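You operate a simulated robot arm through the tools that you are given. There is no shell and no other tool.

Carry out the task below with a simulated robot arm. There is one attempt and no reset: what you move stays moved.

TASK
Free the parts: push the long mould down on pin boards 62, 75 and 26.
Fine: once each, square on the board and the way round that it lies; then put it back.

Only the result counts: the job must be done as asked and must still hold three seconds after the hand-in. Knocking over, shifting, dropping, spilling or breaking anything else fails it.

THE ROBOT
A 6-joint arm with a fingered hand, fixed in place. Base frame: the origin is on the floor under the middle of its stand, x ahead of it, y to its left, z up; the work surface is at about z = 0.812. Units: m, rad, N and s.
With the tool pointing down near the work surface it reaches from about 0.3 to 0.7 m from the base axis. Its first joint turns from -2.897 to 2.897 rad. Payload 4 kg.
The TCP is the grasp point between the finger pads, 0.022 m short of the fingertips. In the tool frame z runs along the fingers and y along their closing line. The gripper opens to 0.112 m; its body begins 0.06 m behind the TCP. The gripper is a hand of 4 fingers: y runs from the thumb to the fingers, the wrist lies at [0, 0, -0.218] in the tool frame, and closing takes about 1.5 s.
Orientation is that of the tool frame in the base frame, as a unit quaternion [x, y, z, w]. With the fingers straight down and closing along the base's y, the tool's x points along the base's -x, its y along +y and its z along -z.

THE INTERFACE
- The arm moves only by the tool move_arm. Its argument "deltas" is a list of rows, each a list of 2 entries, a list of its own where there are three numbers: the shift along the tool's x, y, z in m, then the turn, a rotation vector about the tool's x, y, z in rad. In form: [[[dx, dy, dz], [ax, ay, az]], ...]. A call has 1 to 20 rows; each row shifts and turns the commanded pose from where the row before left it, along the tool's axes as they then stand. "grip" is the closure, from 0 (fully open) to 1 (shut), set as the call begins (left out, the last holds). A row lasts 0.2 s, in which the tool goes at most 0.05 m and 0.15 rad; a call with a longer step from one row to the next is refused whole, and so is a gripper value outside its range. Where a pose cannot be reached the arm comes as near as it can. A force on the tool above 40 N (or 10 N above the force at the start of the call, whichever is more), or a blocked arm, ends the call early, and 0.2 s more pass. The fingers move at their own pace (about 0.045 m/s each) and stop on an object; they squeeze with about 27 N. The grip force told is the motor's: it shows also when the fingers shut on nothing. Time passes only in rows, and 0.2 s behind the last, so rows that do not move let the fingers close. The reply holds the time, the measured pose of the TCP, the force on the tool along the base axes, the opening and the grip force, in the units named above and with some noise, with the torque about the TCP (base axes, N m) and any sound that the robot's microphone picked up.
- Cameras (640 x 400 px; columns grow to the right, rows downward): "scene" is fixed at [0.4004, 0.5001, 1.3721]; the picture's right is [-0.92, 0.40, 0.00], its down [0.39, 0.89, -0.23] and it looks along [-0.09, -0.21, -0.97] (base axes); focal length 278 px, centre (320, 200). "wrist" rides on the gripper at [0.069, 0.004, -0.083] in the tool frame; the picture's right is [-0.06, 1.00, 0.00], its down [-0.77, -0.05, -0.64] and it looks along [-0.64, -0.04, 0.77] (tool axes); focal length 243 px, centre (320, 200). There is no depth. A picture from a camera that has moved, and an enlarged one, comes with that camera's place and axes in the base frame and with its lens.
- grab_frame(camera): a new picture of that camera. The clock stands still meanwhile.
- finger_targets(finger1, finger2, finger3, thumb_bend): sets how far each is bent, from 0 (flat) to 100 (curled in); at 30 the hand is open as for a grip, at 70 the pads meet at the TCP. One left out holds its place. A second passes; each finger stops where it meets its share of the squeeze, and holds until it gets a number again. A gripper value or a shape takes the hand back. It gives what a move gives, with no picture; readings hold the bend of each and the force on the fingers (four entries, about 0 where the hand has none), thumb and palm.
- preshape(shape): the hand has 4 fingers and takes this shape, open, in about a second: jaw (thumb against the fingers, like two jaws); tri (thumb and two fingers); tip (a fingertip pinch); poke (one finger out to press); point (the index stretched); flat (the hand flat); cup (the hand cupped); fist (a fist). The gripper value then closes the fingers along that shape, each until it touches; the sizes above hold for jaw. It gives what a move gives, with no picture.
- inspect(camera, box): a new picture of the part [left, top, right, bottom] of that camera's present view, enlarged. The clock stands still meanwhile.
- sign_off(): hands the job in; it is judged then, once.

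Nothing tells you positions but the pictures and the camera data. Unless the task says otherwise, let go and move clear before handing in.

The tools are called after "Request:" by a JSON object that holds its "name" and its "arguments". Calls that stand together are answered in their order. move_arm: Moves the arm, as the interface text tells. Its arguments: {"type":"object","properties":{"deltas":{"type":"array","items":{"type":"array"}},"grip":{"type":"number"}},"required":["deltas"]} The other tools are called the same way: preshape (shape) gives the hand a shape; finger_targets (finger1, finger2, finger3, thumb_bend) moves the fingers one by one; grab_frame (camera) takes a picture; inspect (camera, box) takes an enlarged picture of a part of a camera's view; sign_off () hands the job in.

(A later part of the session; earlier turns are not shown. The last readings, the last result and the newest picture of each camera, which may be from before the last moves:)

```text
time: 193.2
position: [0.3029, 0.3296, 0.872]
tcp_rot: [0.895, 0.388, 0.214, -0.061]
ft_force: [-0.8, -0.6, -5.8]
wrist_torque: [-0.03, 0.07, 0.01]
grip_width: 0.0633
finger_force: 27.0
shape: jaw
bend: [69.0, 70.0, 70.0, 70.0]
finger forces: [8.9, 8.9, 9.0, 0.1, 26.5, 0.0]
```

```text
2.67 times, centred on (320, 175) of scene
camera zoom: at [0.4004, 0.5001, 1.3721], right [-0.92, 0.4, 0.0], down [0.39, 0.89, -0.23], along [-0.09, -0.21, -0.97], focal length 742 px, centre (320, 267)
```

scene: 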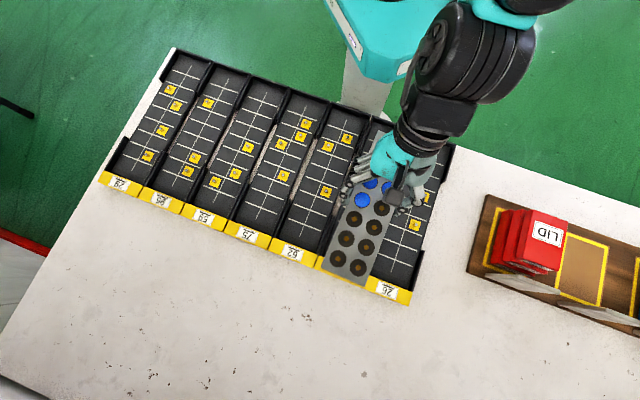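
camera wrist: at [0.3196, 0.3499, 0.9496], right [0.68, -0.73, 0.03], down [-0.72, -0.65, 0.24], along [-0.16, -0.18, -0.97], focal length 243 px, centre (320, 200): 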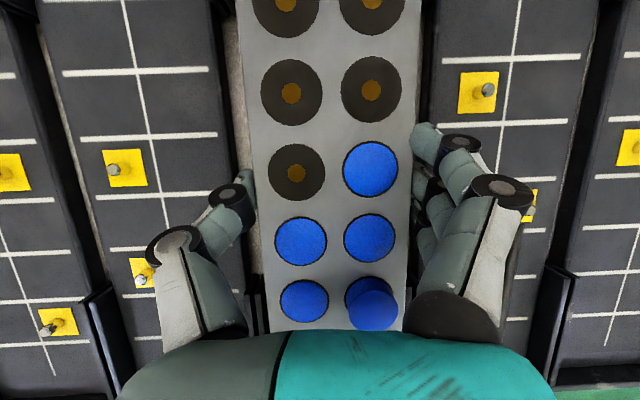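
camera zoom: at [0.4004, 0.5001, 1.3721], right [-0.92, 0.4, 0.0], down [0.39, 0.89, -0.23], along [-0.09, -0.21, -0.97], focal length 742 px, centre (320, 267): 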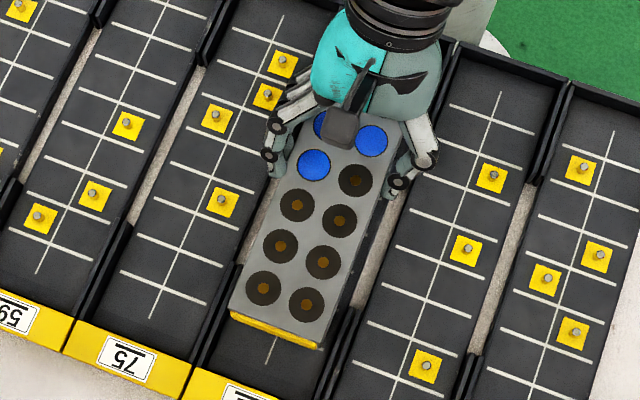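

The freed part stays raised and everything else is in place. Next is board 75; I'll zoom in on its grid for an exact target.

Request:
{"name": "inspect", "arguments": {"camera": "scene", "box": [240, 90, 336, 150]}}

Request:
{"name": "inspect", "arguments": {"camera": "scene", "box": [230, 160, 326, 220]}}

Request:
{"name": "inspect", "arguments": {"camera": "scene", "box": [280, 140, 376, 230]}}

```text
6.67 times, centred on (288, 120) of scene
camera zoom: at [0.4004, 0.5001, 1.3721], right [-0.92, 0.4, 0.0], down [0.39, 0.89, -0.23], along [-0.09, -0.21, -0.97], focal length 1856 px, centre (533, 733)
```

zoom: 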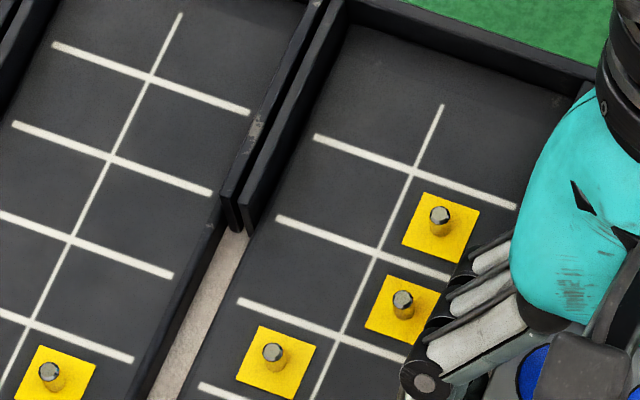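

```text
6.67 times, centred on (278, 190) of scene
camera zoom: at [0.4004, 0.5001, 1.3721], right [-0.92, 0.4, 0.0], down [0.39, 0.89, -0.23], along [-0.09, -0.21, -0.97], focal length 1856 px, centre (600, 267)
```

zoom: 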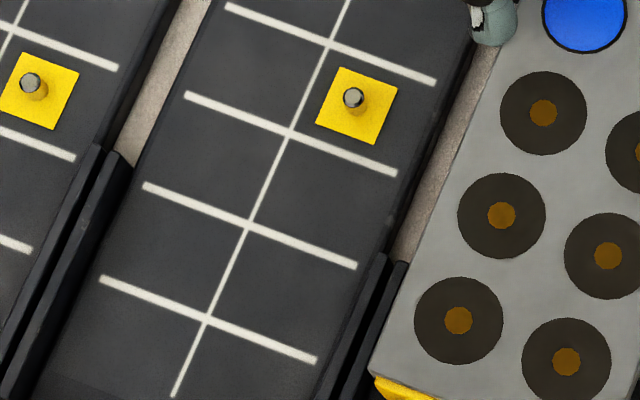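

```text
4.44 times, centred on (328, 185) of scene
camera zoom: at [0.4004, 0.5001, 1.3721], right [-0.92, 0.4, 0.0], down [0.39, 0.89, -0.23], along [-0.09, -0.21, -0.97], focal length 1237 px, centre (284, 267)
```

zoom: 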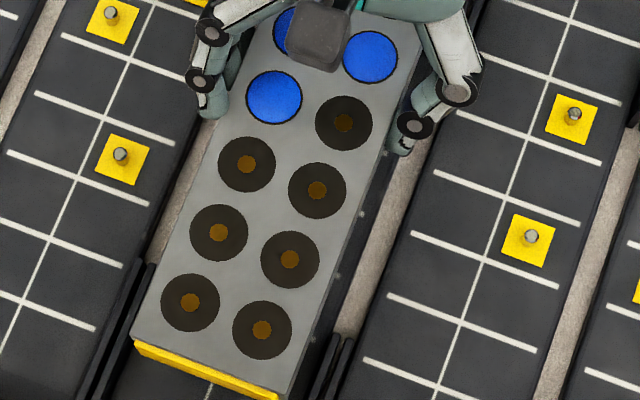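

I have the targets: the mould must go 96 mm sideways and 1 mm forward. I'll raise clear of the walls and move over board 75.

Request:
{"name": "move_arm", "arguments": {"deltas": [[[0.0118, 0.0016, -0.0248], [0, 0, 0]], [[0.0118, 0.0016, -0.0248], [0, 0, 0]], [[-0.0006, 0.024, 0.0012], [0, 0, 0]], [[-0.0009, 0.024, 0.0012], [0, 0, 0]], [[-0.0009, 0.024, 0.0012], [0, 0, 0]], [[-0.0004, 0.024, 0.001], [0, 0, 0]], [[0, 0, 0], [0, 0, 0]], [[-0.0086, -0.0011, 0.018], [0, 0, 0]], [[-0.0086, -0.0011, 0.018], [0, 0, 0]], [[0, 0, 0], [0, 0, 0]]]}}

Request:
{"name": "inspect", "arguments": {"camera": "scene", "box": [230, 100, 358, 220]}}

Request:
{"name": "inspect", "arguments": {"camera": "scene", "box": [220, 160, 316, 230]}}

Request:
{"name": "grab_frame", "arguments": {"camera": "wrist"}}

```text
time: 195.4
position: [0.3731, 0.263, 0.8876]
tcp_rot: [0.895, 0.387, 0.214, -0.062]
ft_force: [0.2, 0.8, -5.7]
wrist_torque: [-0.02, 0.05, -0.03]
grip_width: 0.0634
finger_force: 26.5
shape: jaw
bend: [69.0, 70.0, 70.0, 70.0]
finger forces: [8.8, 9.0, 8.8, 0.0, 26.5, 0.1]
```

```text
3.33 times, centred on (294, 160) of scene
camera zoom: at [0.4004, 0.5001, 1.3721], right [-0.92, 0.4, 0.0], down [0.39, 0.89, -0.23], along [-0.09, -0.21, -0.97], focal length 928 px, centre (407, 333)
```

zoom: 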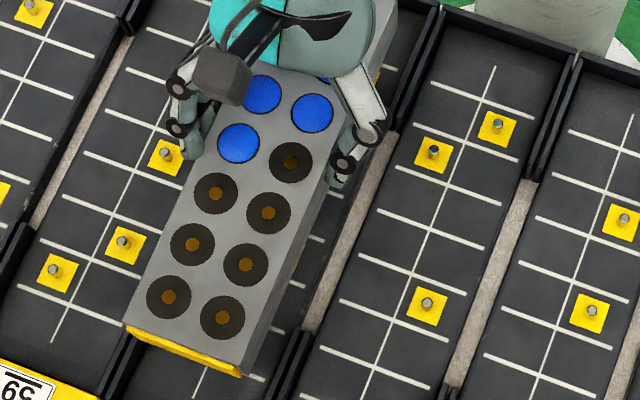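

```text
5.71 times, centred on (268, 195) of scene
camera zoom: at [0.4004, 0.5001, 1.3721], right [-0.92, 0.4, 0.0], down [0.39, 0.89, -0.23], along [-0.09, -0.21, -0.97], focal length 1591 px, centre (617, 229)
```

zoom: 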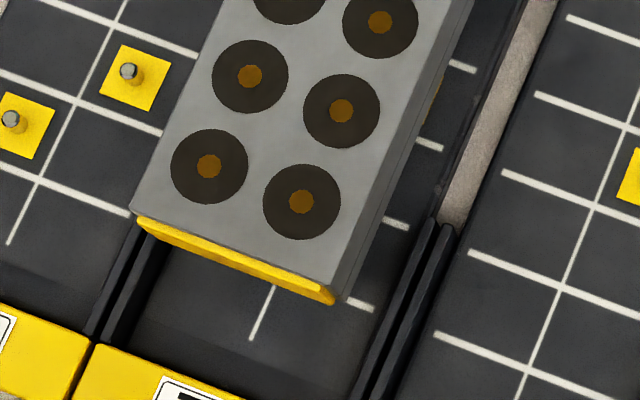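

```text
taken
camera wrist: at [0.3899, 0.2832, 0.9925], right [0.68, -0.73, 0.03], down [-0.72, -0.65, 0.25], along [-0.16, -0.19, -0.97], focal length 243 px, centre (320, 200)
```

wrist: 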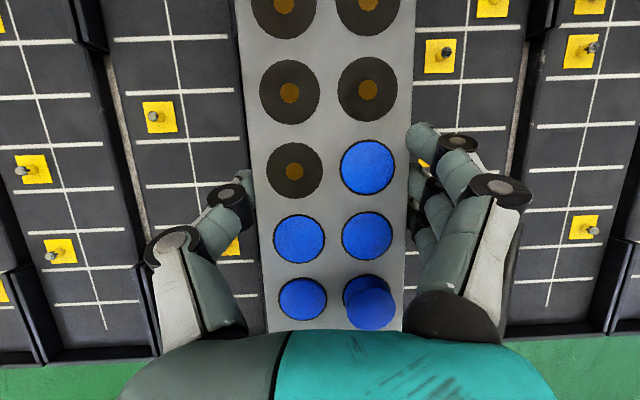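

Over board 75, within 2–3 mm. I'll correct and lower closer.

Request:
{"name": "move_arm", "arguments": {"deltas": [[[-0.0042, -0.0002, 0.0072], [0, 0, 0]], [[-0.0042, -0.0002, 0.0072], [0, 0, 0]], [[-0.0042, -0.0002, 0.0072], [0, 0, 0]], [[0, 0, 0], [0, 0, 0]]]}}

Request:
{"name": "inspect", "arguments": {"camera": "scene", "box": [230, 100, 358, 220]}}

Request:
{"name": "inspect", "arguments": {"camera": "scene", "box": [220, 160, 316, 230]}}

```text
time: 196.4
position: [0.3712, 0.2603, 0.8621]
tcp_rot: [0.895, 0.388, 0.213, -0.061]
ft_force: [0.1, 0.3, -5.3]
wrist_torque: [-0.04, 0.06, -0.02]
grip_width: 0.0633
finger_force: 27.0
shape: jaw
bend: [69.0, 70.0, 70.0, 70.0]
finger forces: [8.8, 8.8, 8.8, 0.0, 26.6, 0.0]
```

```text
3.33 times, centred on (294, 160) of scene
camera zoom: at [0.4004, 0.5001, 1.3721], right [-0.92, 0.4, 0.0], down [0.39, 0.89, -0.23], along [-0.09, -0.21, -0.97], focal length 928 px, centre (407, 333)
```

zoom: 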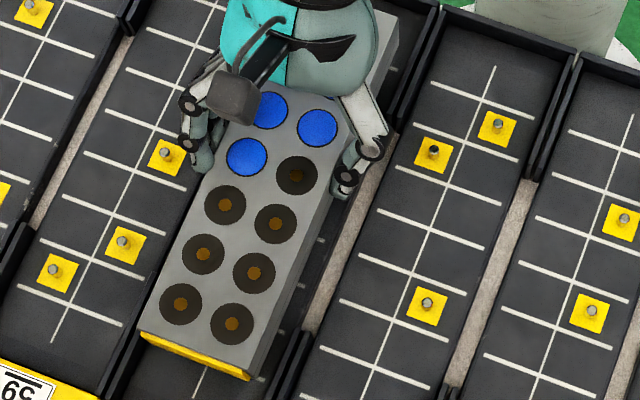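

```text
5.71 times, centred on (268, 195) of scene
camera zoom: at [0.4004, 0.5001, 1.3721], right [-0.92, 0.4, 0.0], down [0.39, 0.89, -0.23], along [-0.09, -0.21, -0.97], focal length 1591 px, centre (617, 229)
```

zoom: 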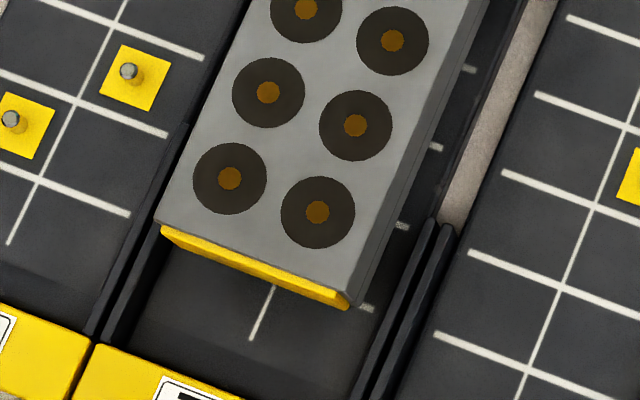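

Aligned to about a millimetre. Pressing down slowly on board 75.

Request:
{"name": "move_arm", "arguments": {"deltas": [[[-0.0013, -0.0002, 0.0027], [0, 0, 0]], [[-0.0013, -0.0002, 0.0027], [0, 0, 0]], [[-0.0013, -0.0002, 0.0027], [0, 0, 0]], [[-0.0013, -0.0002, 0.0027], [0, 0, 0]], [[0, 0, 0], [0, 0, 0]]]}}

Request:
{"name": "move_arm", "arguments": {"deltas": [[[-0.0009, -0.0001, 0.0018], [0, 0, 0]], [[-0.0009, -0.0001, 0.0018], [0, 0, 0]], [[-0.0009, -0.0001, 0.0018], [0, 0, 0]], [[0, 0, 0], [0, 0, 0]]]}}

```text
time: 197.6
position: [0.3709, 0.2591, 0.8496]
tcp_rot: [0.895, 0.387, 0.213, -0.061]
ft_force: [0.4, -0.2, -5.6]
wrist_torque: [-0.02, 0.07, -0.01]
grip_width: 0.0632
finger_force: 26.9
shape: jaw
bend: [69.0, 70.0, 70.0, 70.0]
finger forces: [8.7, 9.0, 8.9, 0.1, 26.5, 0.1]
```

```text
time: 198.6
position: [0.3713, 0.2606, 0.8432]
tcp_rot: [0.894, 0.388, 0.215, -0.063]
ft_force: [-3.2, -1.9, 11.1]
wrist_torque: [0.06, -0.02, -0.03]
grip_width: 0.0635
finger_force: 27.4
shape: jaw
bend: [69.0, 70.0, 71.0, 70.0]
finger forces: [8.9, 9.0, 8.6, 0.0, 27.6, 0.1]
```

Contact begins at 11 N. Pressing another 1.5–2 mm.

Request:
{"name": "move_arm", "arguments": {"deltas": [[[-0.0004, 0, 0.0009], [0, 0, 0]], [[-0.0004, 0, 0.0009], [0, 0, 0]], [[0, 0, 0], [0, 0, 0]]]}}

Request:
{"name": "inspect", "arguments": {"camera": "wrist", "box": [240, 130, 440, 340]}}

Request:
{"name": "inspect", "arguments": {"camera": "scene", "box": [230, 100, 358, 220]}}

```text
time: 199.4
position: [0.3722, 0.2606, 0.8429]
tcp_rot: [0.894, 0.388, 0.215, -0.063]
ft_force: [-6.8, -1.7, 35.4]
wrist_torque: [0.01, -0.25, -0.04]
grip_width: 0.0631
finger_force: 27.2
shape: jaw
bend: [69.0, 70.0, 71.0, 71.0]
finger forces: [9.0, 9.2, 9.2, 0.0, 30.3, 0.0]
```

```text
1.90 times, centred on (340, 235) of wrist
camera zoom: at [0.3881, 0.2805, 0.949], right [0.68, -0.73, 0.03], down [-0.72, -0.65, 0.24], along [-0.16, -0.18, -0.97], focal length 462 px, centre (282, 133)
```

zoom: 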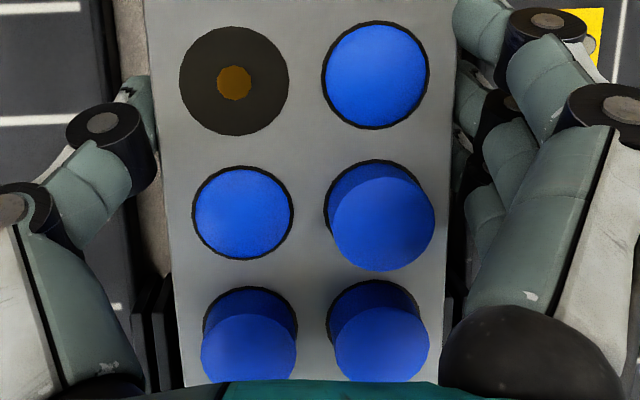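

```text
3.33 times, centred on (294, 160) of scene
camera zoom: at [0.4004, 0.5001, 1.3721], right [-0.92, 0.4, 0.0], down [0.39, 0.89, -0.23], along [-0.09, -0.21, -0.97], focal length 928 px, centre (407, 333)
```

zoom: 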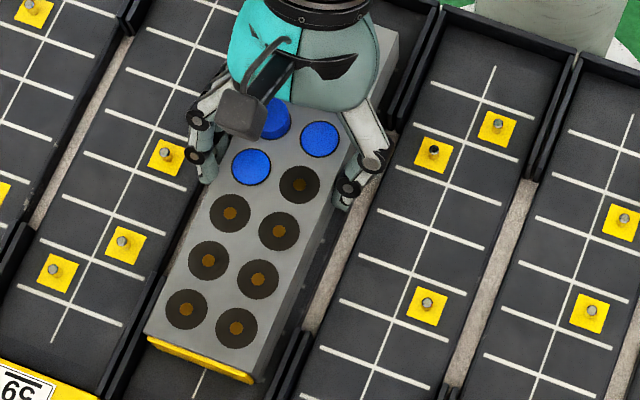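

Two more parts popped up, exactly the two over board 75's pins. Lifting gently and taking the exact grid of board 26.

Request:
{"name": "move_arm", "arguments": {"deltas": [[[0.0009, 0.0001, -0.0018], [0, 0, 0]], [[0.0013, 0.0002, -0.0027], [0, 0, 0]], [[0.0021, 0.0003, -0.0045], [0, 0, 0]], [[0.003, 0.0004, -0.0063], [0, 0, 0]], [[0.0064, 0.0008, -0.0135], [0, 0, 0]], [[0.0086, 0.0011, -0.018], [0, 0, 0]], [[0.0107, 0.0014, -0.0225], [0, 0, 0]], [[0.0107, 0.0014, -0.0225], [0, 0, 0]], [[0, 0, 0], [0, 0, 0]]]}}

Request:
{"name": "inspect", "arguments": {"camera": "scene", "box": [370, 130, 466, 190]}}

Request:
{"name": "inspect", "arguments": {"camera": "scene", "box": [350, 220, 446, 280]}}

Request:
{"name": "grab_frame", "arguments": {"camera": "scene"}}

```text
time: 201.4
position: [0.3706, 0.259, 0.9431]
tcp_rot: [0.895, 0.388, 0.214, -0.061]
ft_force: [-0.3, -0.2, -5.6]
wrist_torque: [0.0, 0.04, 0.02]
grip_width: 0.0632
finger_force: 27.1
shape: jaw
bend: [69.0, 70.0, 70.0, 70.0]
finger forces: [8.9, 8.8, 8.6, 0.0, 26.4, 0.0]
```

```text
6.67 times, centred on (418, 160) of scene
camera zoom: at [0.4004, 0.5001, 1.3721], right [-0.92, 0.4, 0.0], down [0.39, 0.89, -0.23], along [-0.09, -0.21, -0.97], focal length 1856 px, centre (-333, 467)
```

zoom: 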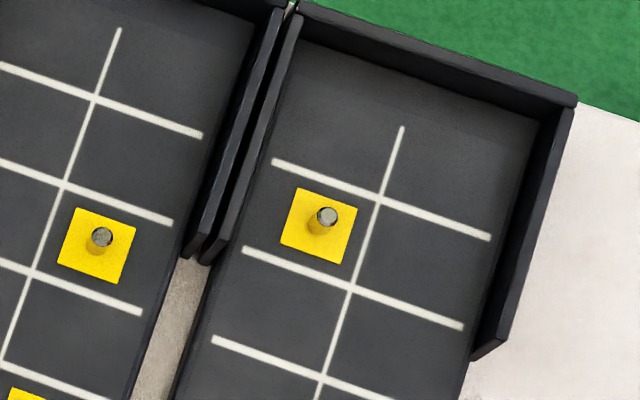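

```text
6.67 times, centred on (398, 250) of scene
camera zoom: at [0.4004, 0.5001, 1.3721], right [-0.92, 0.4, 0.0], down [0.39, 0.89, -0.23], along [-0.09, -0.21, -0.97], focal length 1856 px, centre (-200, -133)
```

zoom: 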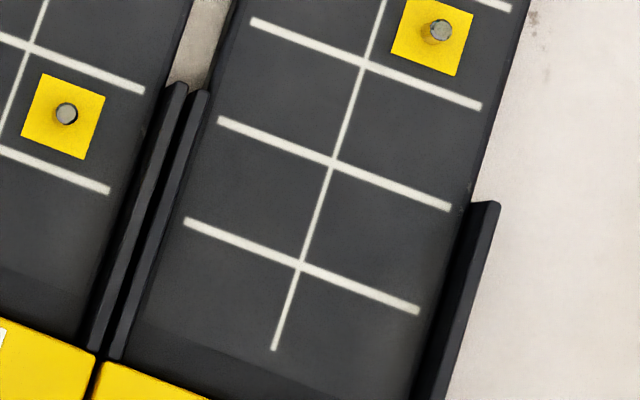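

```text
taken
```

scene: 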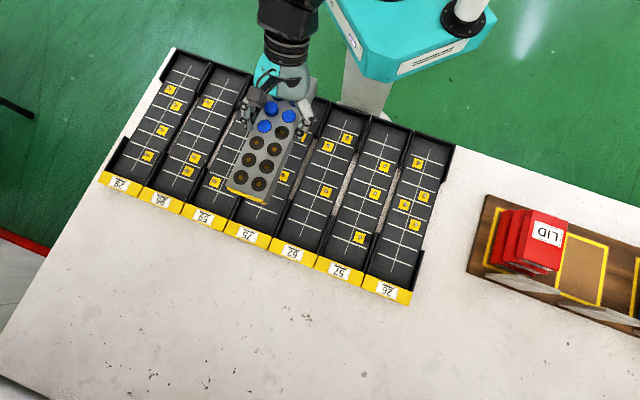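

All boards are still in place. Moving across to board 26.

Request:
{"name": "move_arm", "arguments": {"deltas": [[[0.0007, -0.02, -0.001], [0, 0, 0]], [[0.0014, -0.036, -0.0016], [0, 0, 0]], [[0.0014, -0.036, -0.0016], [0, 0, 0]], [[0.0014, -0.036, -0.0016], [0, 0, 0]], [[0.0014, -0.036, -0.0016], [0, 0, 0]], [[0.0014, -0.036, -0.0016], [0, 0, 0]], [[0.0014, -0.036, -0.0016], [0, 0, 0]], [[0.0012, -0.03, -0.0016], [0, 0, 0]], [[0.0004, -0.0176, -0.001], [0, 0, 0]], [[0, 0, 0], [0, 0, 0]], [[-0.0086, -0.0011, 0.018], [0, 0, 0]], [[-0.0107, -0.0014, 0.0225], [0, 0, 0]], [[0, 0, 0], [0, 0, 0]]]}}

Request:
{"name": "inspect", "arguments": {"camera": "scene", "box": [340, 130, 468, 260]}}

Request:
{"name": "inspect", "arguments": {"camera": "scene", "box": [350, 210, 446, 280]}}

Request:
{"name": "grab_frame", "arguments": {"camera": "wrist"}}

```text
time: 204.2
position: [0.167, 0.4593, 0.9013]
tcp_rot: [0.895, 0.388, 0.214, -0.062]
ft_force: [-0.9, 0.2, -5.0]
wrist_torque: [0.0, 0.1, -0.01]
grip_width: 0.0635
finger_force: 26.7
shape: jaw
bend: [69.0, 70.0, 70.0, 70.0]
finger forces: [8.8, 8.8, 8.7, 0.0, 26.3, 0.0]
```

```text
3.08 times, centred on (404, 195) of scene
camera zoom: at [0.4004, 0.5001, 1.3721], right [-0.92, 0.4, 0.0], down [0.39, 0.89, -0.23], along [-0.09, -0.21, -0.97], focal length 856 px, centre (62, 215)
```

zoom: 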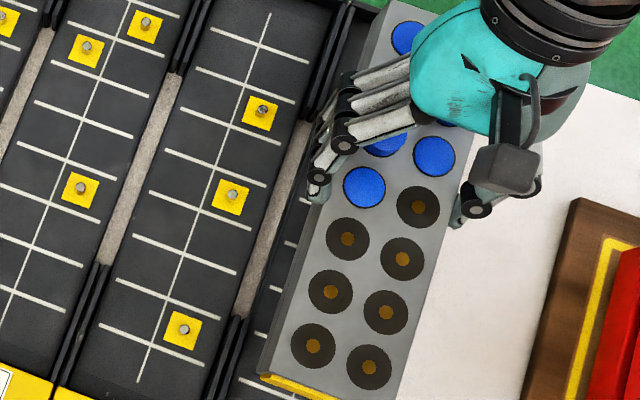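

```text
5.71 times, centred on (398, 245) of scene
camera zoom: at [0.4004, 0.5001, 1.3721], right [-0.92, 0.4, 0.0], down [0.39, 0.89, -0.23], along [-0.09, -0.21, -0.97], focal length 1591 px, centre (-126, -57)
```

zoom: 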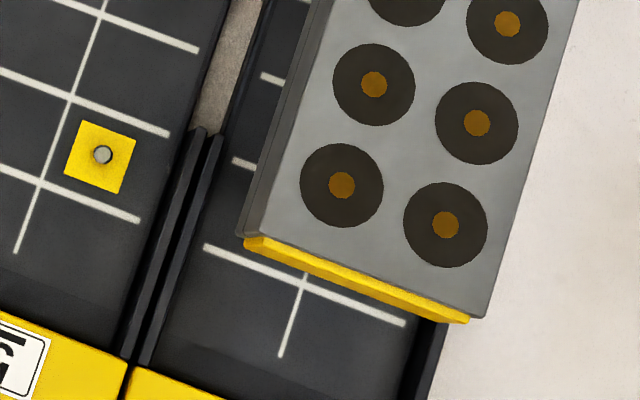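

```text
taken
camera wrist: at [0.1841, 0.4798, 1.0068], right [0.68, -0.73, 0.03], down [-0.72, -0.65, 0.25], along [-0.16, -0.19, -0.97], focal length 243 px, centre (320, 200)
```

wrist: 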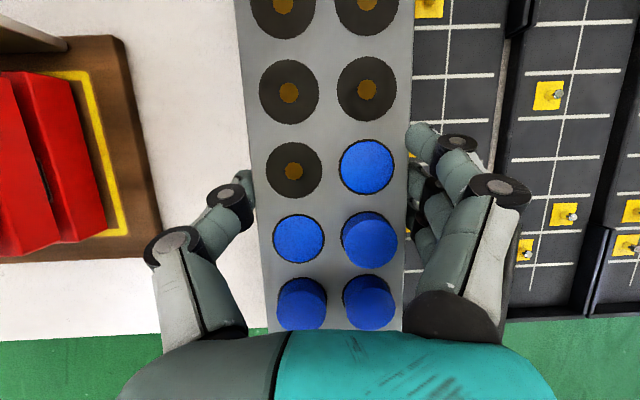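

I'll shift about 4–5 mm toward the labels and 1.5 mm sideways, and lower closer to check against the board's lines.

Request:
{"name": "move_arm", "arguments": {"deltas": [[[-0.0037, -0.0011, 0.0114], [0, 0, 0]], [[-0.0037, -0.0011, 0.0114], [0, 0, 0]], [[-0.0037, -0.0011, 0.0114], [0, 0, 0]], [[0, 0, 0], [0, 0, 0]]]}}

Request:
{"name": "inspect", "arguments": {"camera": "scene", "box": [350, 210, 446, 280]}}

Request:
{"name": "inspect", "arguments": {"camera": "scene", "box": [370, 130, 466, 210]}}

```text
time: 205.2
position: [0.1687, 0.4652, 0.8652]
tcp_rot: [0.895, 0.387, 0.213, -0.062]
ft_force: [-0.1, -0.3, -6.4]
wrist_torque: [-0.03, 0.03, 0.04]
grip_width: 0.0634
finger_force: 27.3
shape: jaw
bend: [69.0, 70.0, 70.0, 70.0]
finger forces: [8.8, 8.8, 8.7, 0.0, 26.3, 0.1]
```

```text
5.71 times, centred on (398, 245) of scene
camera zoom: at [0.4004, 0.5001, 1.3721], right [-0.92, 0.4, 0.0], down [0.39, 0.89, -0.23], along [-0.09, -0.21, -0.97], focal length 1591 px, centre (-126, -57)
```

zoom: 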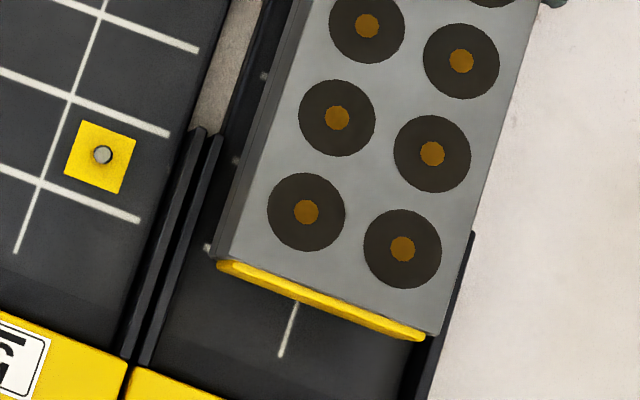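

```text
5.00 times, centred on (418, 170) of scene
camera zoom: at [0.4004, 0.5001, 1.3721], right [-0.92, 0.4, 0.0], down [0.39, 0.89, -0.23], along [-0.09, -0.21, -0.97], focal length 1392 px, centre (-170, 350)
```

zoom: 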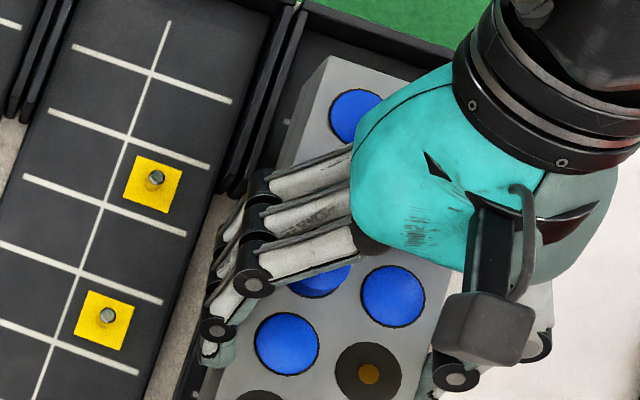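

Both checks agree to within about 2 mm. Pressing down slowly on board 26.

Request:
{"name": "move_arm", "arguments": {"deltas": [[[-0.0013, -0.0002, 0.0027], [0, 0, 0]], [[-0.0013, -0.0002, 0.0027], [0, 0, 0]], [[-0.0013, -0.0002, 0.0027], [0, 0, 0]], [[-0.0013, -0.0002, 0.0027], [0, 0, 0]], [[-0.0013, -0.0002, 0.0027], [0, 0, 0]], [[0, 0, 0], [0, 0, 0]]]}}

Request:
{"name": "move_arm", "arguments": {"deltas": [[[-0.0009, -0.0001, 0.0018], [0, 0, 0]], [[-0.0009, -0.0001, 0.0018], [0, 0, 0]], [[-0.0009, -0.0001, 0.0018], [0, 0, 0]], [[0, 0, 0], [0, 0, 0]]]}}

```text
time: 206.6
position: [0.1706, 0.4635, 0.8497]
tcp_rot: [0.895, 0.387, 0.214, -0.061]
ft_force: [0.3, 0.4, -4.9]
wrist_torque: [-0.04, 0.07, -0.02]
grip_width: 0.0632
finger_force: 27.1
shape: jaw
bend: [69.0, 70.0, 70.0, 70.0]
finger forces: [8.8, 8.8, 8.6, 0.0, 26.3, 0.0]
```

```text
time: 207.6
position: [0.1714, 0.4635, 0.8447]
tcp_rot: [0.894, 0.388, 0.214, -0.064]
ft_force: [-3.9, -6.8, 19.3]
wrist_torque: [-0.04, -0.1, -0.08]
grip_width: 0.0633
finger_force: 26.9
shape: jaw
bend: [69.0, 70.0, 70.0, 71.0]
finger forces: [9.3, 9.6, 9.9, 0.0, 27.3, 0.0]
```

Request:
{"name": "move_arm", "arguments": {"deltas": [[[-0.0004, 0, 0.0009], [0, 0, 0]], [[-0.0002, 0, 0.0006], [0, 0, 0]], [[0, 0, 0], [0, 0, 0]]]}}

Request:
{"name": "inspect", "arguments": {"camera": "wrist", "box": [240, 130, 440, 340]}}

Request:
{"name": "inspect", "arguments": {"camera": "scene", "box": [350, 170, 446, 280]}}

```text
time: 208.4
position: [0.1697, 0.4645, 0.844]
tcp_rot: [0.894, 0.387, 0.215, -0.063]
ft_force: [-6.3, -2.9, 37.2]
wrist_torque: [-0.03, -0.22, -0.08]
grip_width: 0.0629
finger_force: 27.3
shape: jaw
bend: [70.0, 70.0, 71.0, 71.0]
finger forces: [8.9, 9.2, 9.3, 0.0, 30.2, 0.0]
```

```text
1.90 times, centred on (340, 235) of wrist
camera zoom: at [0.1879, 0.484, 0.9488], right [0.68, -0.73, 0.02], down [-0.72, -0.66, 0.24], along [-0.16, -0.18, -0.97], focal length 462 px, centre (282, 133)
```

zoom: 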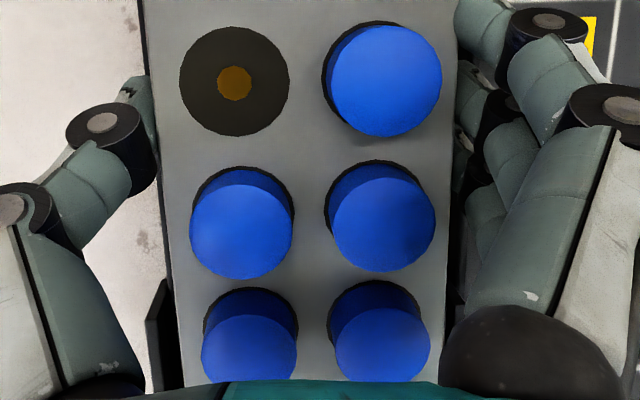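

```text
3.64 times, centred on (398, 225) of scene
camera zoom: at [0.4004, 0.5001, 1.3721], right [-0.92, 0.4, 0.0], down [0.39, 0.89, -0.23], along [-0.09, -0.21, -0.97], focal length 1012 px, centre (36, 109)
```

zoom: 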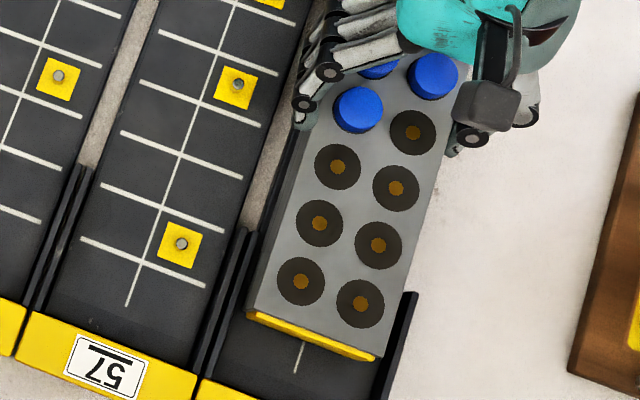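

All visible parts have popped; the last one (nearest the palm) is hidden. I'll lift gently and check it in the scene view.

Request:
{"name": "move_arm", "arguments": {"deltas": [[[0.0009, 0.0001, -0.0018], [0, 0, 0]], [[0.0013, 0.0002, -0.0027], [0, 0, 0]], [[0.0021, 0.0003, -0.0045], [0, 0, 0]], [[0.003, 0.0004, -0.0063], [0, 0, 0]], [[0.0064, 0.0008, -0.0135], [0, 0, 0]], [[0.0086, 0.0011, -0.018], [0, 0, 0]], [[0.0107, 0.0014, -0.0225], [0, 0, 0]], [[0.0107, 0.0014, -0.0225], [0, 0, 0]], [[0, 0, 0], [0, 0, 0]]]}}

Request:
{"name": "inspect", "arguments": {"camera": "scene", "box": [370, 120, 466, 200]}}

Request:
{"name": "grab_frame", "arguments": {"camera": "scene"}}

```text
time: 210.4
position: [0.1718, 0.4623, 0.9442]
tcp_rot: [0.895, 0.387, 0.214, -0.062]
ft_force: [-0.2, 0.4, -5.6]
wrist_torque: [-0.01, 0.05, 0.02]
grip_width: 0.0633
finger_force: 26.9
shape: jaw
bend: [69.0, 70.0, 71.0, 70.0]
finger forces: [8.7, 8.9, 8.6, 0.0, 26.1, 0.0]
```

```text
5.00 times, centred on (418, 160) of scene
camera zoom: at [0.4004, 0.5001, 1.3721], right [-0.92, 0.4, 0.0], down [0.39, 0.89, -0.23], along [-0.09, -0.21, -0.97], focal length 1392 px, centre (-170, 400)
```

zoom: 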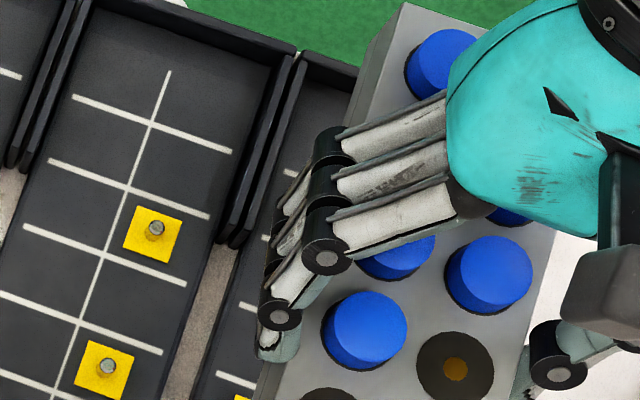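

```text
taken
```

scene: 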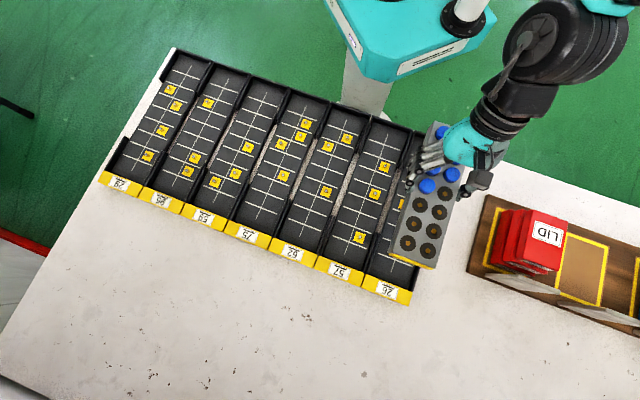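

All six parts are freed and every board is undisturbed. To return the mould with its yellow end to the left I need to change my grip by half a turn, so I'll first set it down in the open area right of board 26, in its present orientation.

Request:
{"name": "move_arm", "arguments": {"deltas": [[[0.02, -0.012, 0.0088], [0, 0, 0]], [[0.0326, -0.0194, 0.0143], [0, 0, 0]], [[0.0326, -0.0194, 0.0143], [0, 0, 0]], [[0.0326, -0.0194, 0.0143], [0, 0, 0]], [[0.0326, -0.0194, 0.0143], [0, 0, 0]], [[0.0326, -0.0194, 0.0143], [0, 0, 0]], [[0.0123, -0.0075, 0.0053], [0, 0, 0]], [[0, 0, 0], [0, 0, 0]]]}}

Request:
{"name": "grab_frame", "arguments": {"camera": "wrist"}}

Request:
{"name": "grab_frame", "arguments": {"camera": "scene"}}

```text
time: 212.2
position: [0.2342, 0.6976, 0.943]
tcp_rot: [0.895, 0.388, 0.214, -0.062]
ft_force: [0.6, 0.3, -5.1]
wrist_torque: [0.0, 0.09, 0.0]
grip_width: 0.0635
finger_force: 27.3
shape: jaw
bend: [69.0, 70.0, 71.0, 70.0]
finger forces: [8.7, 8.9, 8.6, 0.1, 26.2, 0.1]
```

```text
taken
camera wrist: at [0.2516, 0.718, 1.0491], right [0.68, -0.73, 0.03], down [-0.72, -0.65, 0.25], along [-0.16, -0.19, -0.97], focal length 243 px, centre (320, 200)
```

wrist: 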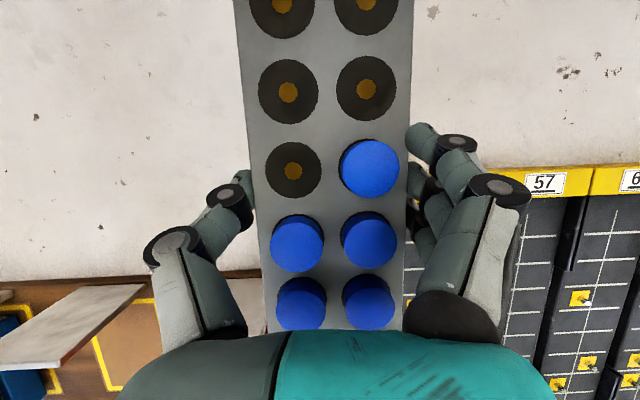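

```text
taken
```

scene: 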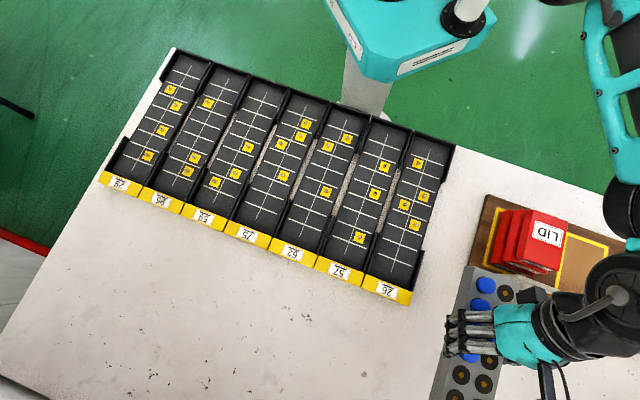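

The mould with all six raised parts is over the open table beyond board 26. Lowering it gently to the table.

Request:
{"name": "move_arm", "arguments": {"deltas": [[[-0.0102, -0.0013, 0.0214], [0, 0, 0]], [[-0.0102, -0.0013, 0.0214], [0, 0, 0]], [[-0.0102, -0.0013, 0.0214], [0, 0, 0]], [[-0.0086, -0.0011, 0.018], [0, 0, 0]], [[0, 0, 0], [0, 0, 0]]]}}

Request:
{"name": "grab_frame", "arguments": {"camera": "wrist"}}

Request:
{"name": "inspect", "arguments": {"camera": "scene", "box": [400, 230, 592, 400]}}

```text
time: 213.4
position: [0.2328, 0.6984, 0.8534]
tcp_rot: [0.895, 0.387, 0.213, -0.062]
ft_force: [-0.2, -0.7, -4.8]
wrist_torque: [-0.01, 0.08, 0.01]
grip_width: 0.0633
finger_force: 27.3
shape: jaw
bend: [69.0, 70.0, 71.0, 70.0]
finger forces: [8.6, 8.8, 8.6, 0.0, 26.1, 0.0]
```

```text
taken
camera wrist: at [0.2505, 0.7192, 0.9578], right [0.68, -0.73, 0.03], down [-0.72, -0.65, 0.25], along [-0.16, -0.19, -0.97], focal length 243 px, centre (320, 200)
```

wrist: 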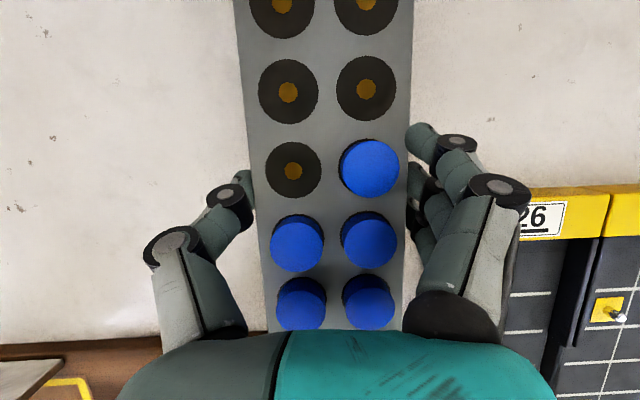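

```text
2.35 times, centred on (496, 315) of scene
camera zoom: at [0.4004, 0.5001, 1.3721], right [-0.92, 0.4, 0.0], down [0.39, 0.89, -0.23], along [-0.09, -0.21, -0.97], focal length 655 px, centre (-94, -71)
```

zoom: 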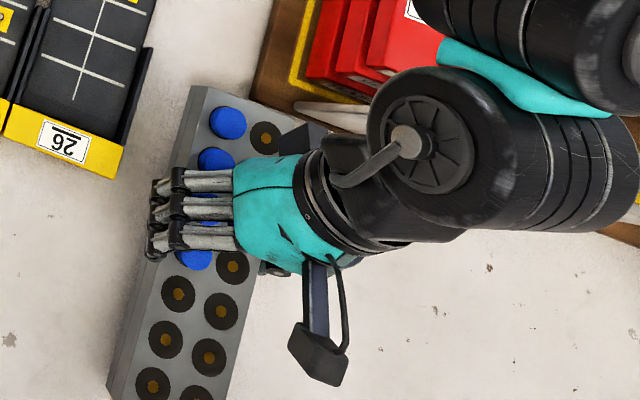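

Clear of the rack by about 13 mm; I'll shift 1 cm further out while lowering the last bit.

Request:
{"name": "move_arm", "arguments": {"deltas": [[[0.0002, -0.0002, 0.0052], [0, 0, 0]], [[0.0002, -0.0002, 0.0052], [0, 0, 0]], [[0.0, -0.0002, 0.005], [0, 0, 0]], [[-0.001, -0.0002, 0.004], [0, 0, 0]], [[0, 0, 0], [0, 0, 0]]]}}

```text
time: 214.6
position: [0.2408, 0.7038, 0.8326]
tcp_rot: [0.895, 0.388, 0.214, -0.062]
ft_force: [0.9, 0.7, -4.0]
wrist_torque: [0.0, 0.02, 0.0]
grip_width: 0.0635
finger_force: 27.1
shape: jaw
bend: [69.0, 70.0, 71.0, 70.0]
finger forces: [8.6, 8.9, 8.8, 0.0, 26.2, 0.0]
```

Request:
{"name": "move_arm", "arguments": {"deltas": [[[-0.0004, 0, 0.0009], [0, 0, 0]], [[0, 0, 0], [0, 0, 0]]]}}

```text
time: 215.2
position: [0.2395, 0.7028, 0.8335]
tcp_rot: [0.895, 0.387, 0.214, -0.062]
ft_force: [0.5, -0.2, -3.0]
wrist_torque: [0.02, 0.01, -0.03]
grip_width: 0.0634
finger_force: 26.7
shape: jaw
bend: [69.0, 70.0, 71.0, 70.0]
finger forces: [8.7, 8.9, 8.7, 0.1, 26.1, 0.1]
```

Request:
{"name": "move_arm", "arguments": {"deltas": [[[-0.0004, 0, 0.0009], [0, 0, 0]], [[0, 0, 0], [0, 0, 0]]]}}

```text
time: 215.8
position: [0.2404, 0.7024, 0.8346]
tcp_rot: [0.895, 0.387, 0.214, -0.063]
ft_force: [-0.2, 1.3, 0.1]
wrist_torque: [0.18, 0.09, -0.02]
grip_width: 0.0634
finger_force: 26.7
shape: jaw
bend: [69.0, 70.0, 71.0, 70.0]
finger forces: [8.9, 9.0, 8.8, 0.0, 26.6, 0.1]
```

The table now carries the mould. Opening the hand and rising.

Request:
{"name": "move_arm", "arguments": {"deltas": [[[0, 0, 0], [0, 0, 0]], [[0, 0, 0], [0, 0, 0]], [[0, 0, 0], [0, 0, 0]], [[0, 0, 0], [0, 0, 0]], [[0.0086, 0.0011, -0.018], [0, 0, 0]], [[0.0107, 0.0014, -0.0225], [0, 0, 0]], [[0.0107, 0.0014, -0.0225], [0, 0, 0]], [[0.0107, 0.0014, -0.0225], [0, 0, 0]], [[0, 0, 0], [0, 0, 0]]], "grip": 0.15}}

Request:
{"name": "grab_frame", "arguments": {"camera": "wrist"}}

Request:
{"name": "inspect", "arguments": {"camera": "scene", "box": [400, 230, 592, 400]}}

```text
time: 217.8
position: [0.2414, 0.7036, 0.9277]
tcp_rot: [0.895, 0.387, 0.214, -0.062]
ft_force: [-0.3, 0.5, -0.2]
wrist_torque: [0.0, -0.01, 0.04]
grip_width: 0.095
finger_force: 0.0
shape: jaw
bend: [54.0, 54.0, 54.0, 50.0]
finger forces: [0.1, 0.0, 0.1, 0.0, 0.0, 0.0]
```

```text
taken
camera wrist: at [0.2583, 0.7238, 1.0334], right [0.68, -0.73, 0.03], down [-0.72, -0.65, 0.25], along [-0.16, -0.19, -0.97], focal length 243 px, centre (320, 200)
```

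wrist: 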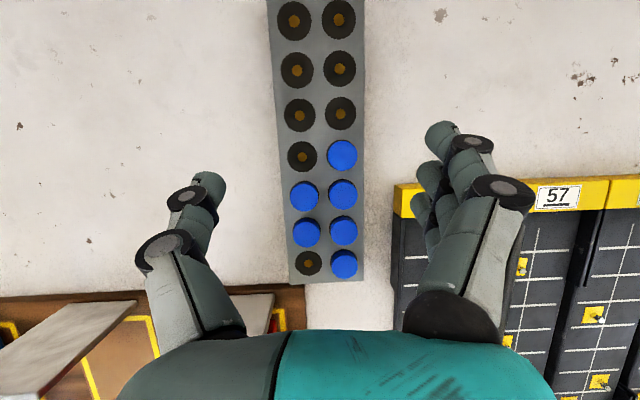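

```text
2.35 times, centred on (496, 315) of scene
camera zoom: at [0.4004, 0.5001, 1.3721], right [-0.92, 0.4, 0.0], down [0.39, 0.89, -0.23], along [-0.09, -0.21, -0.97], focal length 655 px, centre (-94, -71)
```

zoom: 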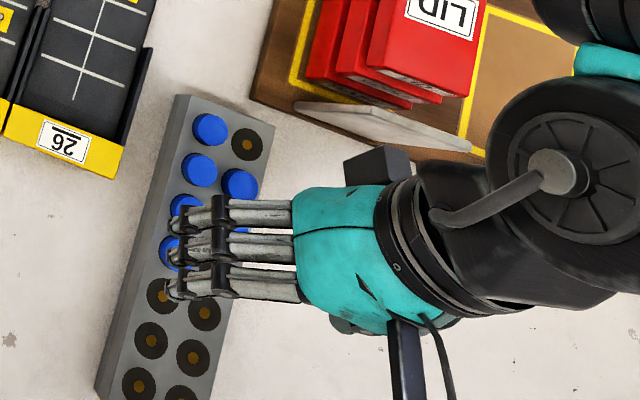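

The mould rests safely with all six parts raised. Now I'll turn the hand half a turn about its own axis above it.

Request:
{"name": "move_arm", "arguments": {"deltas": [[[0, 0, 0], [0, 0, -0.149]], [[0, 0, 0], [0, 0, -0.149]], [[0, 0, 0], [0, 0, -0.149]], [[0, 0, 0], [0, 0, -0.149]], [[0, 0, 0], [0, 0, -0.149]], [[0, 0, 0], [0, 0, -0.149]], [[0, 0, 0], [0, 0, -0.149]], [[0, 0, 0], [0, 0, -0.149]], [[0, 0, 0], [0, 0, -0.149]], [[0, 0, 0], [0, 0, -0.149]], [[0, 0, 0], [0, 0, -0.149]], [[0, 0, 0], [0, 0, -0.149]], [[0, 0, 0], [0, 0, -0.149]], [[0, 0, 0], [0, 0, -0.149]], [[0, 0, 0], [0, 0, -0.149]], [[0, 0, 0], [0, 0, -0.149]], [[0, 0, 0], [0, 0, -0.149]], [[0, 0, 0], [0, 0, -0.149]], [[0, 0, 0], [0, 0, 0]]]}}

```text
time: 221.8
position: [0.2406, 0.7038, 0.9286]
tcp_rot: [-0.175, 0.959, 0.109, 0.193]
ft_force: [0.6, 0.0, -0.3]
wrist_torque: [0.01, -0.01, 0.03]
grip_width: 0.095
finger_force: 0.1
shape: jaw
bend: [54.0, 54.0, 54.0, 50.0]
finger forces: [0.0, 0.0, 0.0, 0.0, 0.0, 0.0]
```

Request:
{"name": "move_arm", "arguments": {"deltas": [[[0, 0, 0], [0, 0, -0.14]], [[0, 0, 0], [0, 0, -0.14]], [[0, 0, 0], [0, 0, -0.14]], [[0, 0, 0], [-0.085, 0.09, 0]], [[0, 0, 0], [-0.085, 0.09, 0]], [[0, 0, 0], [0, 0, 0]]], "grip": 0}}

Request:
{"name": "grab_frame", "arguments": {"camera": "wrist"}}

Request:
{"name": "inspect", "arguments": {"camera": "scene", "box": [400, 230, 592, 400]}}

```text
time: 223.2
position: [0.2394, 0.7023, 0.9283]
tcp_rot: [-0.391, 0.909, 0.109, 0.099]
ft_force: [-0.1, 0.7, -1.3]
wrist_torque: [0.01, 0.01, -0.02]
grip_width: 0.1119
finger_force: 0.0
shape: jaw
bend: [30.0, 30.0, 30.0, 30.0]
finger forces: [0.1, 0.0, 0.0, 0.0, 0.0, 0.0]
```

```text
taken
camera wrist: at [0.1824, 0.6354, 0.9909], right [-0.69, 0.71, 0.14], down [0.49, 0.32, 0.81], along [0.53, 0.62, -0.57], focal length 243 px, centre (320, 200)
```

wrist: 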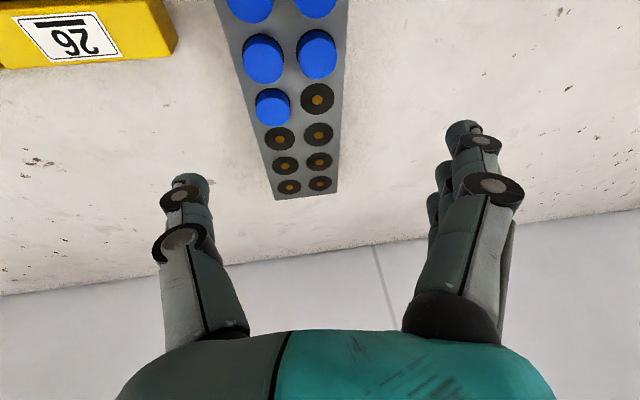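

```text
2.35 times, centred on (496, 315) of scene
camera zoom: at [0.4004, 0.5001, 1.3721], right [-0.92, 0.4, 0.0], down [0.39, 0.89, -0.23], along [-0.09, -0.21, -0.97], focal length 655 px, centre (-94, -71)
```

zoom: 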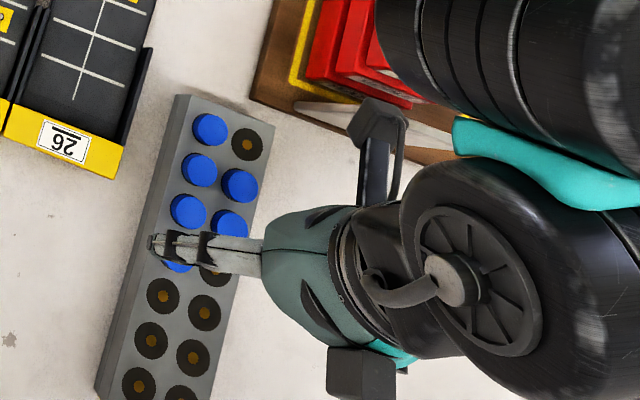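

The hand is turned, and the mould's axis measures 45.3°. I'll square the yaw, shift to its middle and lower to just above.

Request:
{"name": "move_arm", "arguments": {"deltas": [[[0.0005, -0.0049, 0.0137], [0, 0, 0.019]], [[0.0005, -0.0049, 0.0137], [0, 0, 0.019]], [[0.0005, -0.0049, 0.0137], [0, 0, 0]], [[0, 0, 0], [0, 0, 0]]]}}

Request:
{"name": "grab_frame", "arguments": {"camera": "wrist"}}

Request:
{"name": "inspect", "arguments": {"camera": "scene", "box": [400, 230, 592, 400]}}

```text
time: 224.2
position: [0.2534, 0.7037, 0.8857]
tcp_rot: [-0.374, 0.916, 0.111, 0.096]
ft_force: [-0.6, -0.6, 0.3]
wrist_torque: [-0.01, 0.03, 0.0]
grip_width: 0.1119
finger_force: 0.1
shape: jaw
bend: [30.0, 30.0, 30.0, 30.0]
finger forces: [0.0, 0.1, 0.0, 0.1, 0.0, 0.0]
```

```text
taken
camera wrist: at [0.1942, 0.6376, 0.9485], right [-0.66, 0.74, 0.15], down [0.51, 0.3, 0.81], along [0.55, 0.61, -0.57], focal length 243 px, centre (320, 200)
```

wrist: 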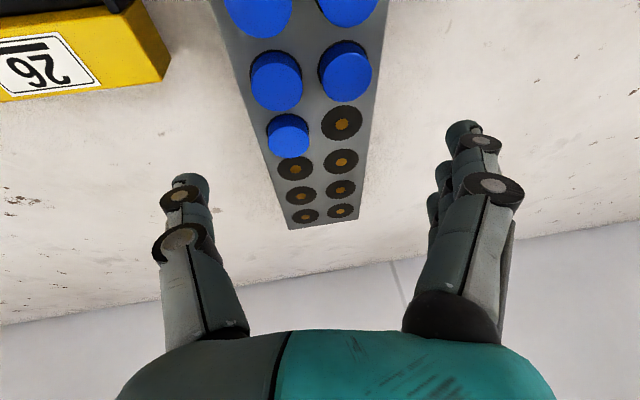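

```text
2.35 times, centred on (496, 315) of scene
camera zoom: at [0.4004, 0.5001, 1.3721], right [-0.92, 0.4, 0.0], down [0.39, 0.89, -0.23], along [-0.09, -0.21, -0.97], focal length 655 px, centre (-94, -71)
```

zoom: 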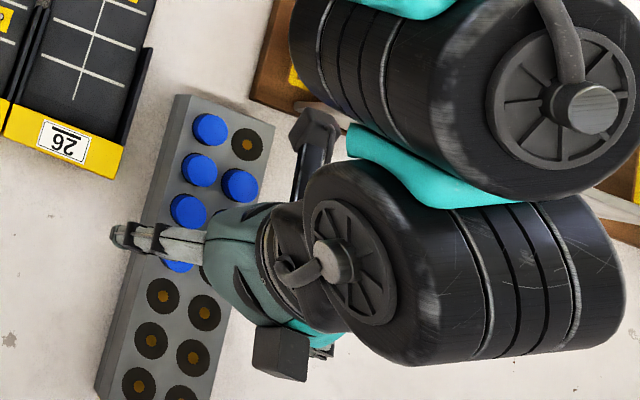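

Centred over the middle row. Lowering around the mould to grip height.

Request:
{"name": "move_arm", "arguments": {"deltas": [[[0.0025, -0.0007, 0.0093], [0, 0, 0]], [[0.0025, -0.0007, 0.0093], [0, 0, 0]], [[0.0025, -0.0007, 0.0093], [0, 0, 0]], [[0.0025, -0.001, 0.0093], [0, 0, 0]], [[0.0025, -0.0012, 0.0093], [0, 0, 0]], [[0, 0, 0], [0, 0, 0]]]}}

Request:
{"name": "grab_frame", "arguments": {"camera": "wrist"}}

```text
time: 225.6
position: [0.2527, 0.7041, 0.8388]
tcp_rot: [-0.374, 0.916, 0.111, 0.097]
ft_force: [-0.1, 0.1, -0.1]
wrist_torque: [0.03, -0.02, 0.02]
grip_width: 0.1115
finger_force: 0.0
shape: jaw
bend: [30.0, 30.0, 30.0, 30.0]
finger forces: [0.1, 0.1, 0.1, 0.1, 0.1, 0.0]
```

```text
taken
camera wrist: at [0.1928, 0.6388, 0.9013], right [-0.66, 0.74, 0.15], down [0.51, 0.3, 0.81], along [0.55, 0.61, -0.57], focal length 243 px, centre (320, 200)
```

wrist: 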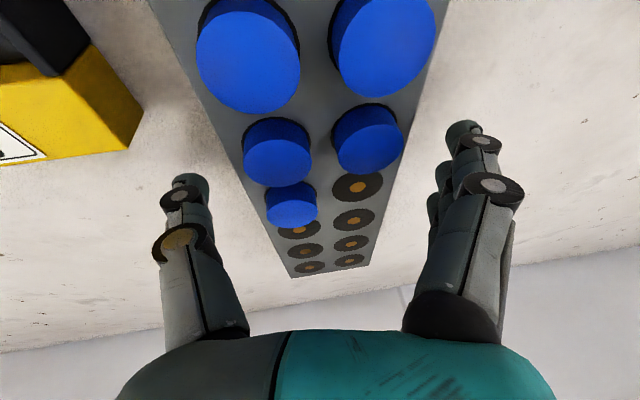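

No contact. Two more millimetres down, then closing.

Request:
{"name": "move_arm", "arguments": {"deltas": [[[0.0006, -0.0003, 0.0022], [0, 0, 0]], [[0, 0, 0], [0, 0, 0]], [[0, 0, 0], [0, 0, 0]], [[0, 0, 0], [0, 0, 0]], [[0, 0, 0], [0, 0, 0]], [[0, 0, 0], [0, 0, 0]], [[0, 0, 0], [0, 0, 0]], [[0, 0, 0], [0, 0, 0]]], "grip": 1}}

Request:
{"name": "grab_frame", "arguments": {"camera": "wrist"}}

```text
time: 227.4
position: [0.2528, 0.7038, 0.8367]
tcp_rot: [-0.374, 0.916, 0.111, 0.096]
ft_force: [0.8, 0.3, -0.7]
wrist_torque: [-0.07, -0.1, 0.02]
grip_width: 0.065
finger_force: 26.9
shape: jaw
bend: [71.0, 71.0, 71.0, 70.0]
finger forces: [8.2, 8.2, 8.1, 0.0, 24.2, 0.0]
```

```text
taken
camera wrist: at [0.1924, 0.639, 0.8989], right [-0.66, 0.74, 0.15], down [0.51, 0.3, 0.81], along [0.55, 0.61, -0.57], focal length 243 px, centre (320, 200)
```

wrist: 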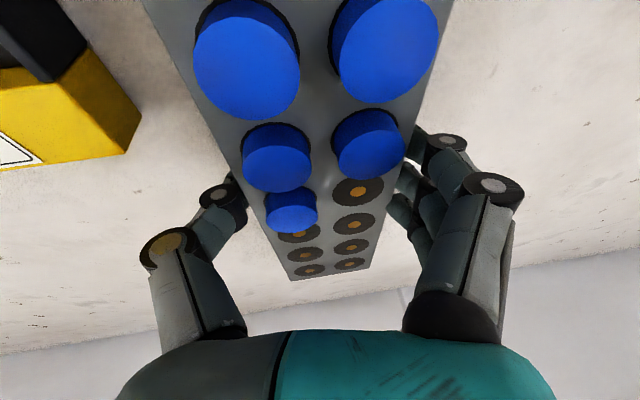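

A centred, even grip again. Lifting slowly.

Request:
{"name": "move_arm", "arguments": {"deltas": [[[-0.0013, 0.0007, -0.0048], [0, 0, 0]], [[-0.0013, 0.0007, -0.0048], [0, 0, 0]], [[-0.0013, 0.0007, -0.0048], [0, 0, 0]], [[-0.0013, 0.0007, -0.0048], [0, 0, 0]], [[0, 0, 0], [0, 0, 0]], [[0, 0, 0], [0, 0, 0]]]}}

Request:
{"name": "grab_frame", "arguments": {"camera": "wrist"}}

```text
time: 228.8
position: [0.2532, 0.7052, 0.8569]
tcp_rot: [-0.374, 0.916, 0.112, 0.095]
ft_force: [-1.0, 0.3, -5.1]
wrist_torque: [-0.01, -0.02, 0.04]
grip_width: 0.0648
finger_force: 26.8
shape: jaw
bend: [71.0, 71.0, 71.0, 70.0]
finger forces: [8.2, 8.2, 8.1, 0.0, 24.6, 0.0]
```

```text
taken
camera wrist: at [0.1929, 0.6394, 0.9188], right [-0.66, 0.74, 0.15], down [0.51, 0.3, 0.81], along [0.55, 0.61, -0.57], focal length 243 px, centre (320, 200)
```

wrist: 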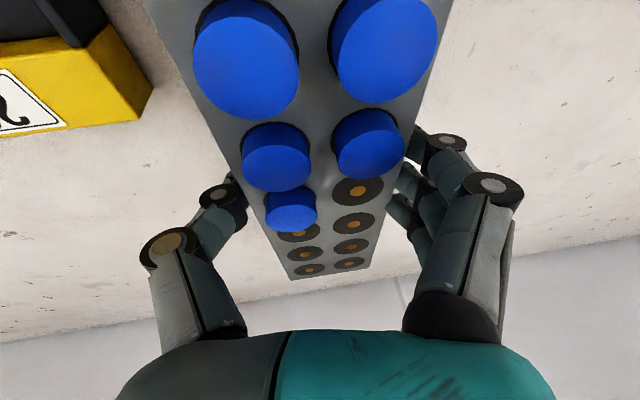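

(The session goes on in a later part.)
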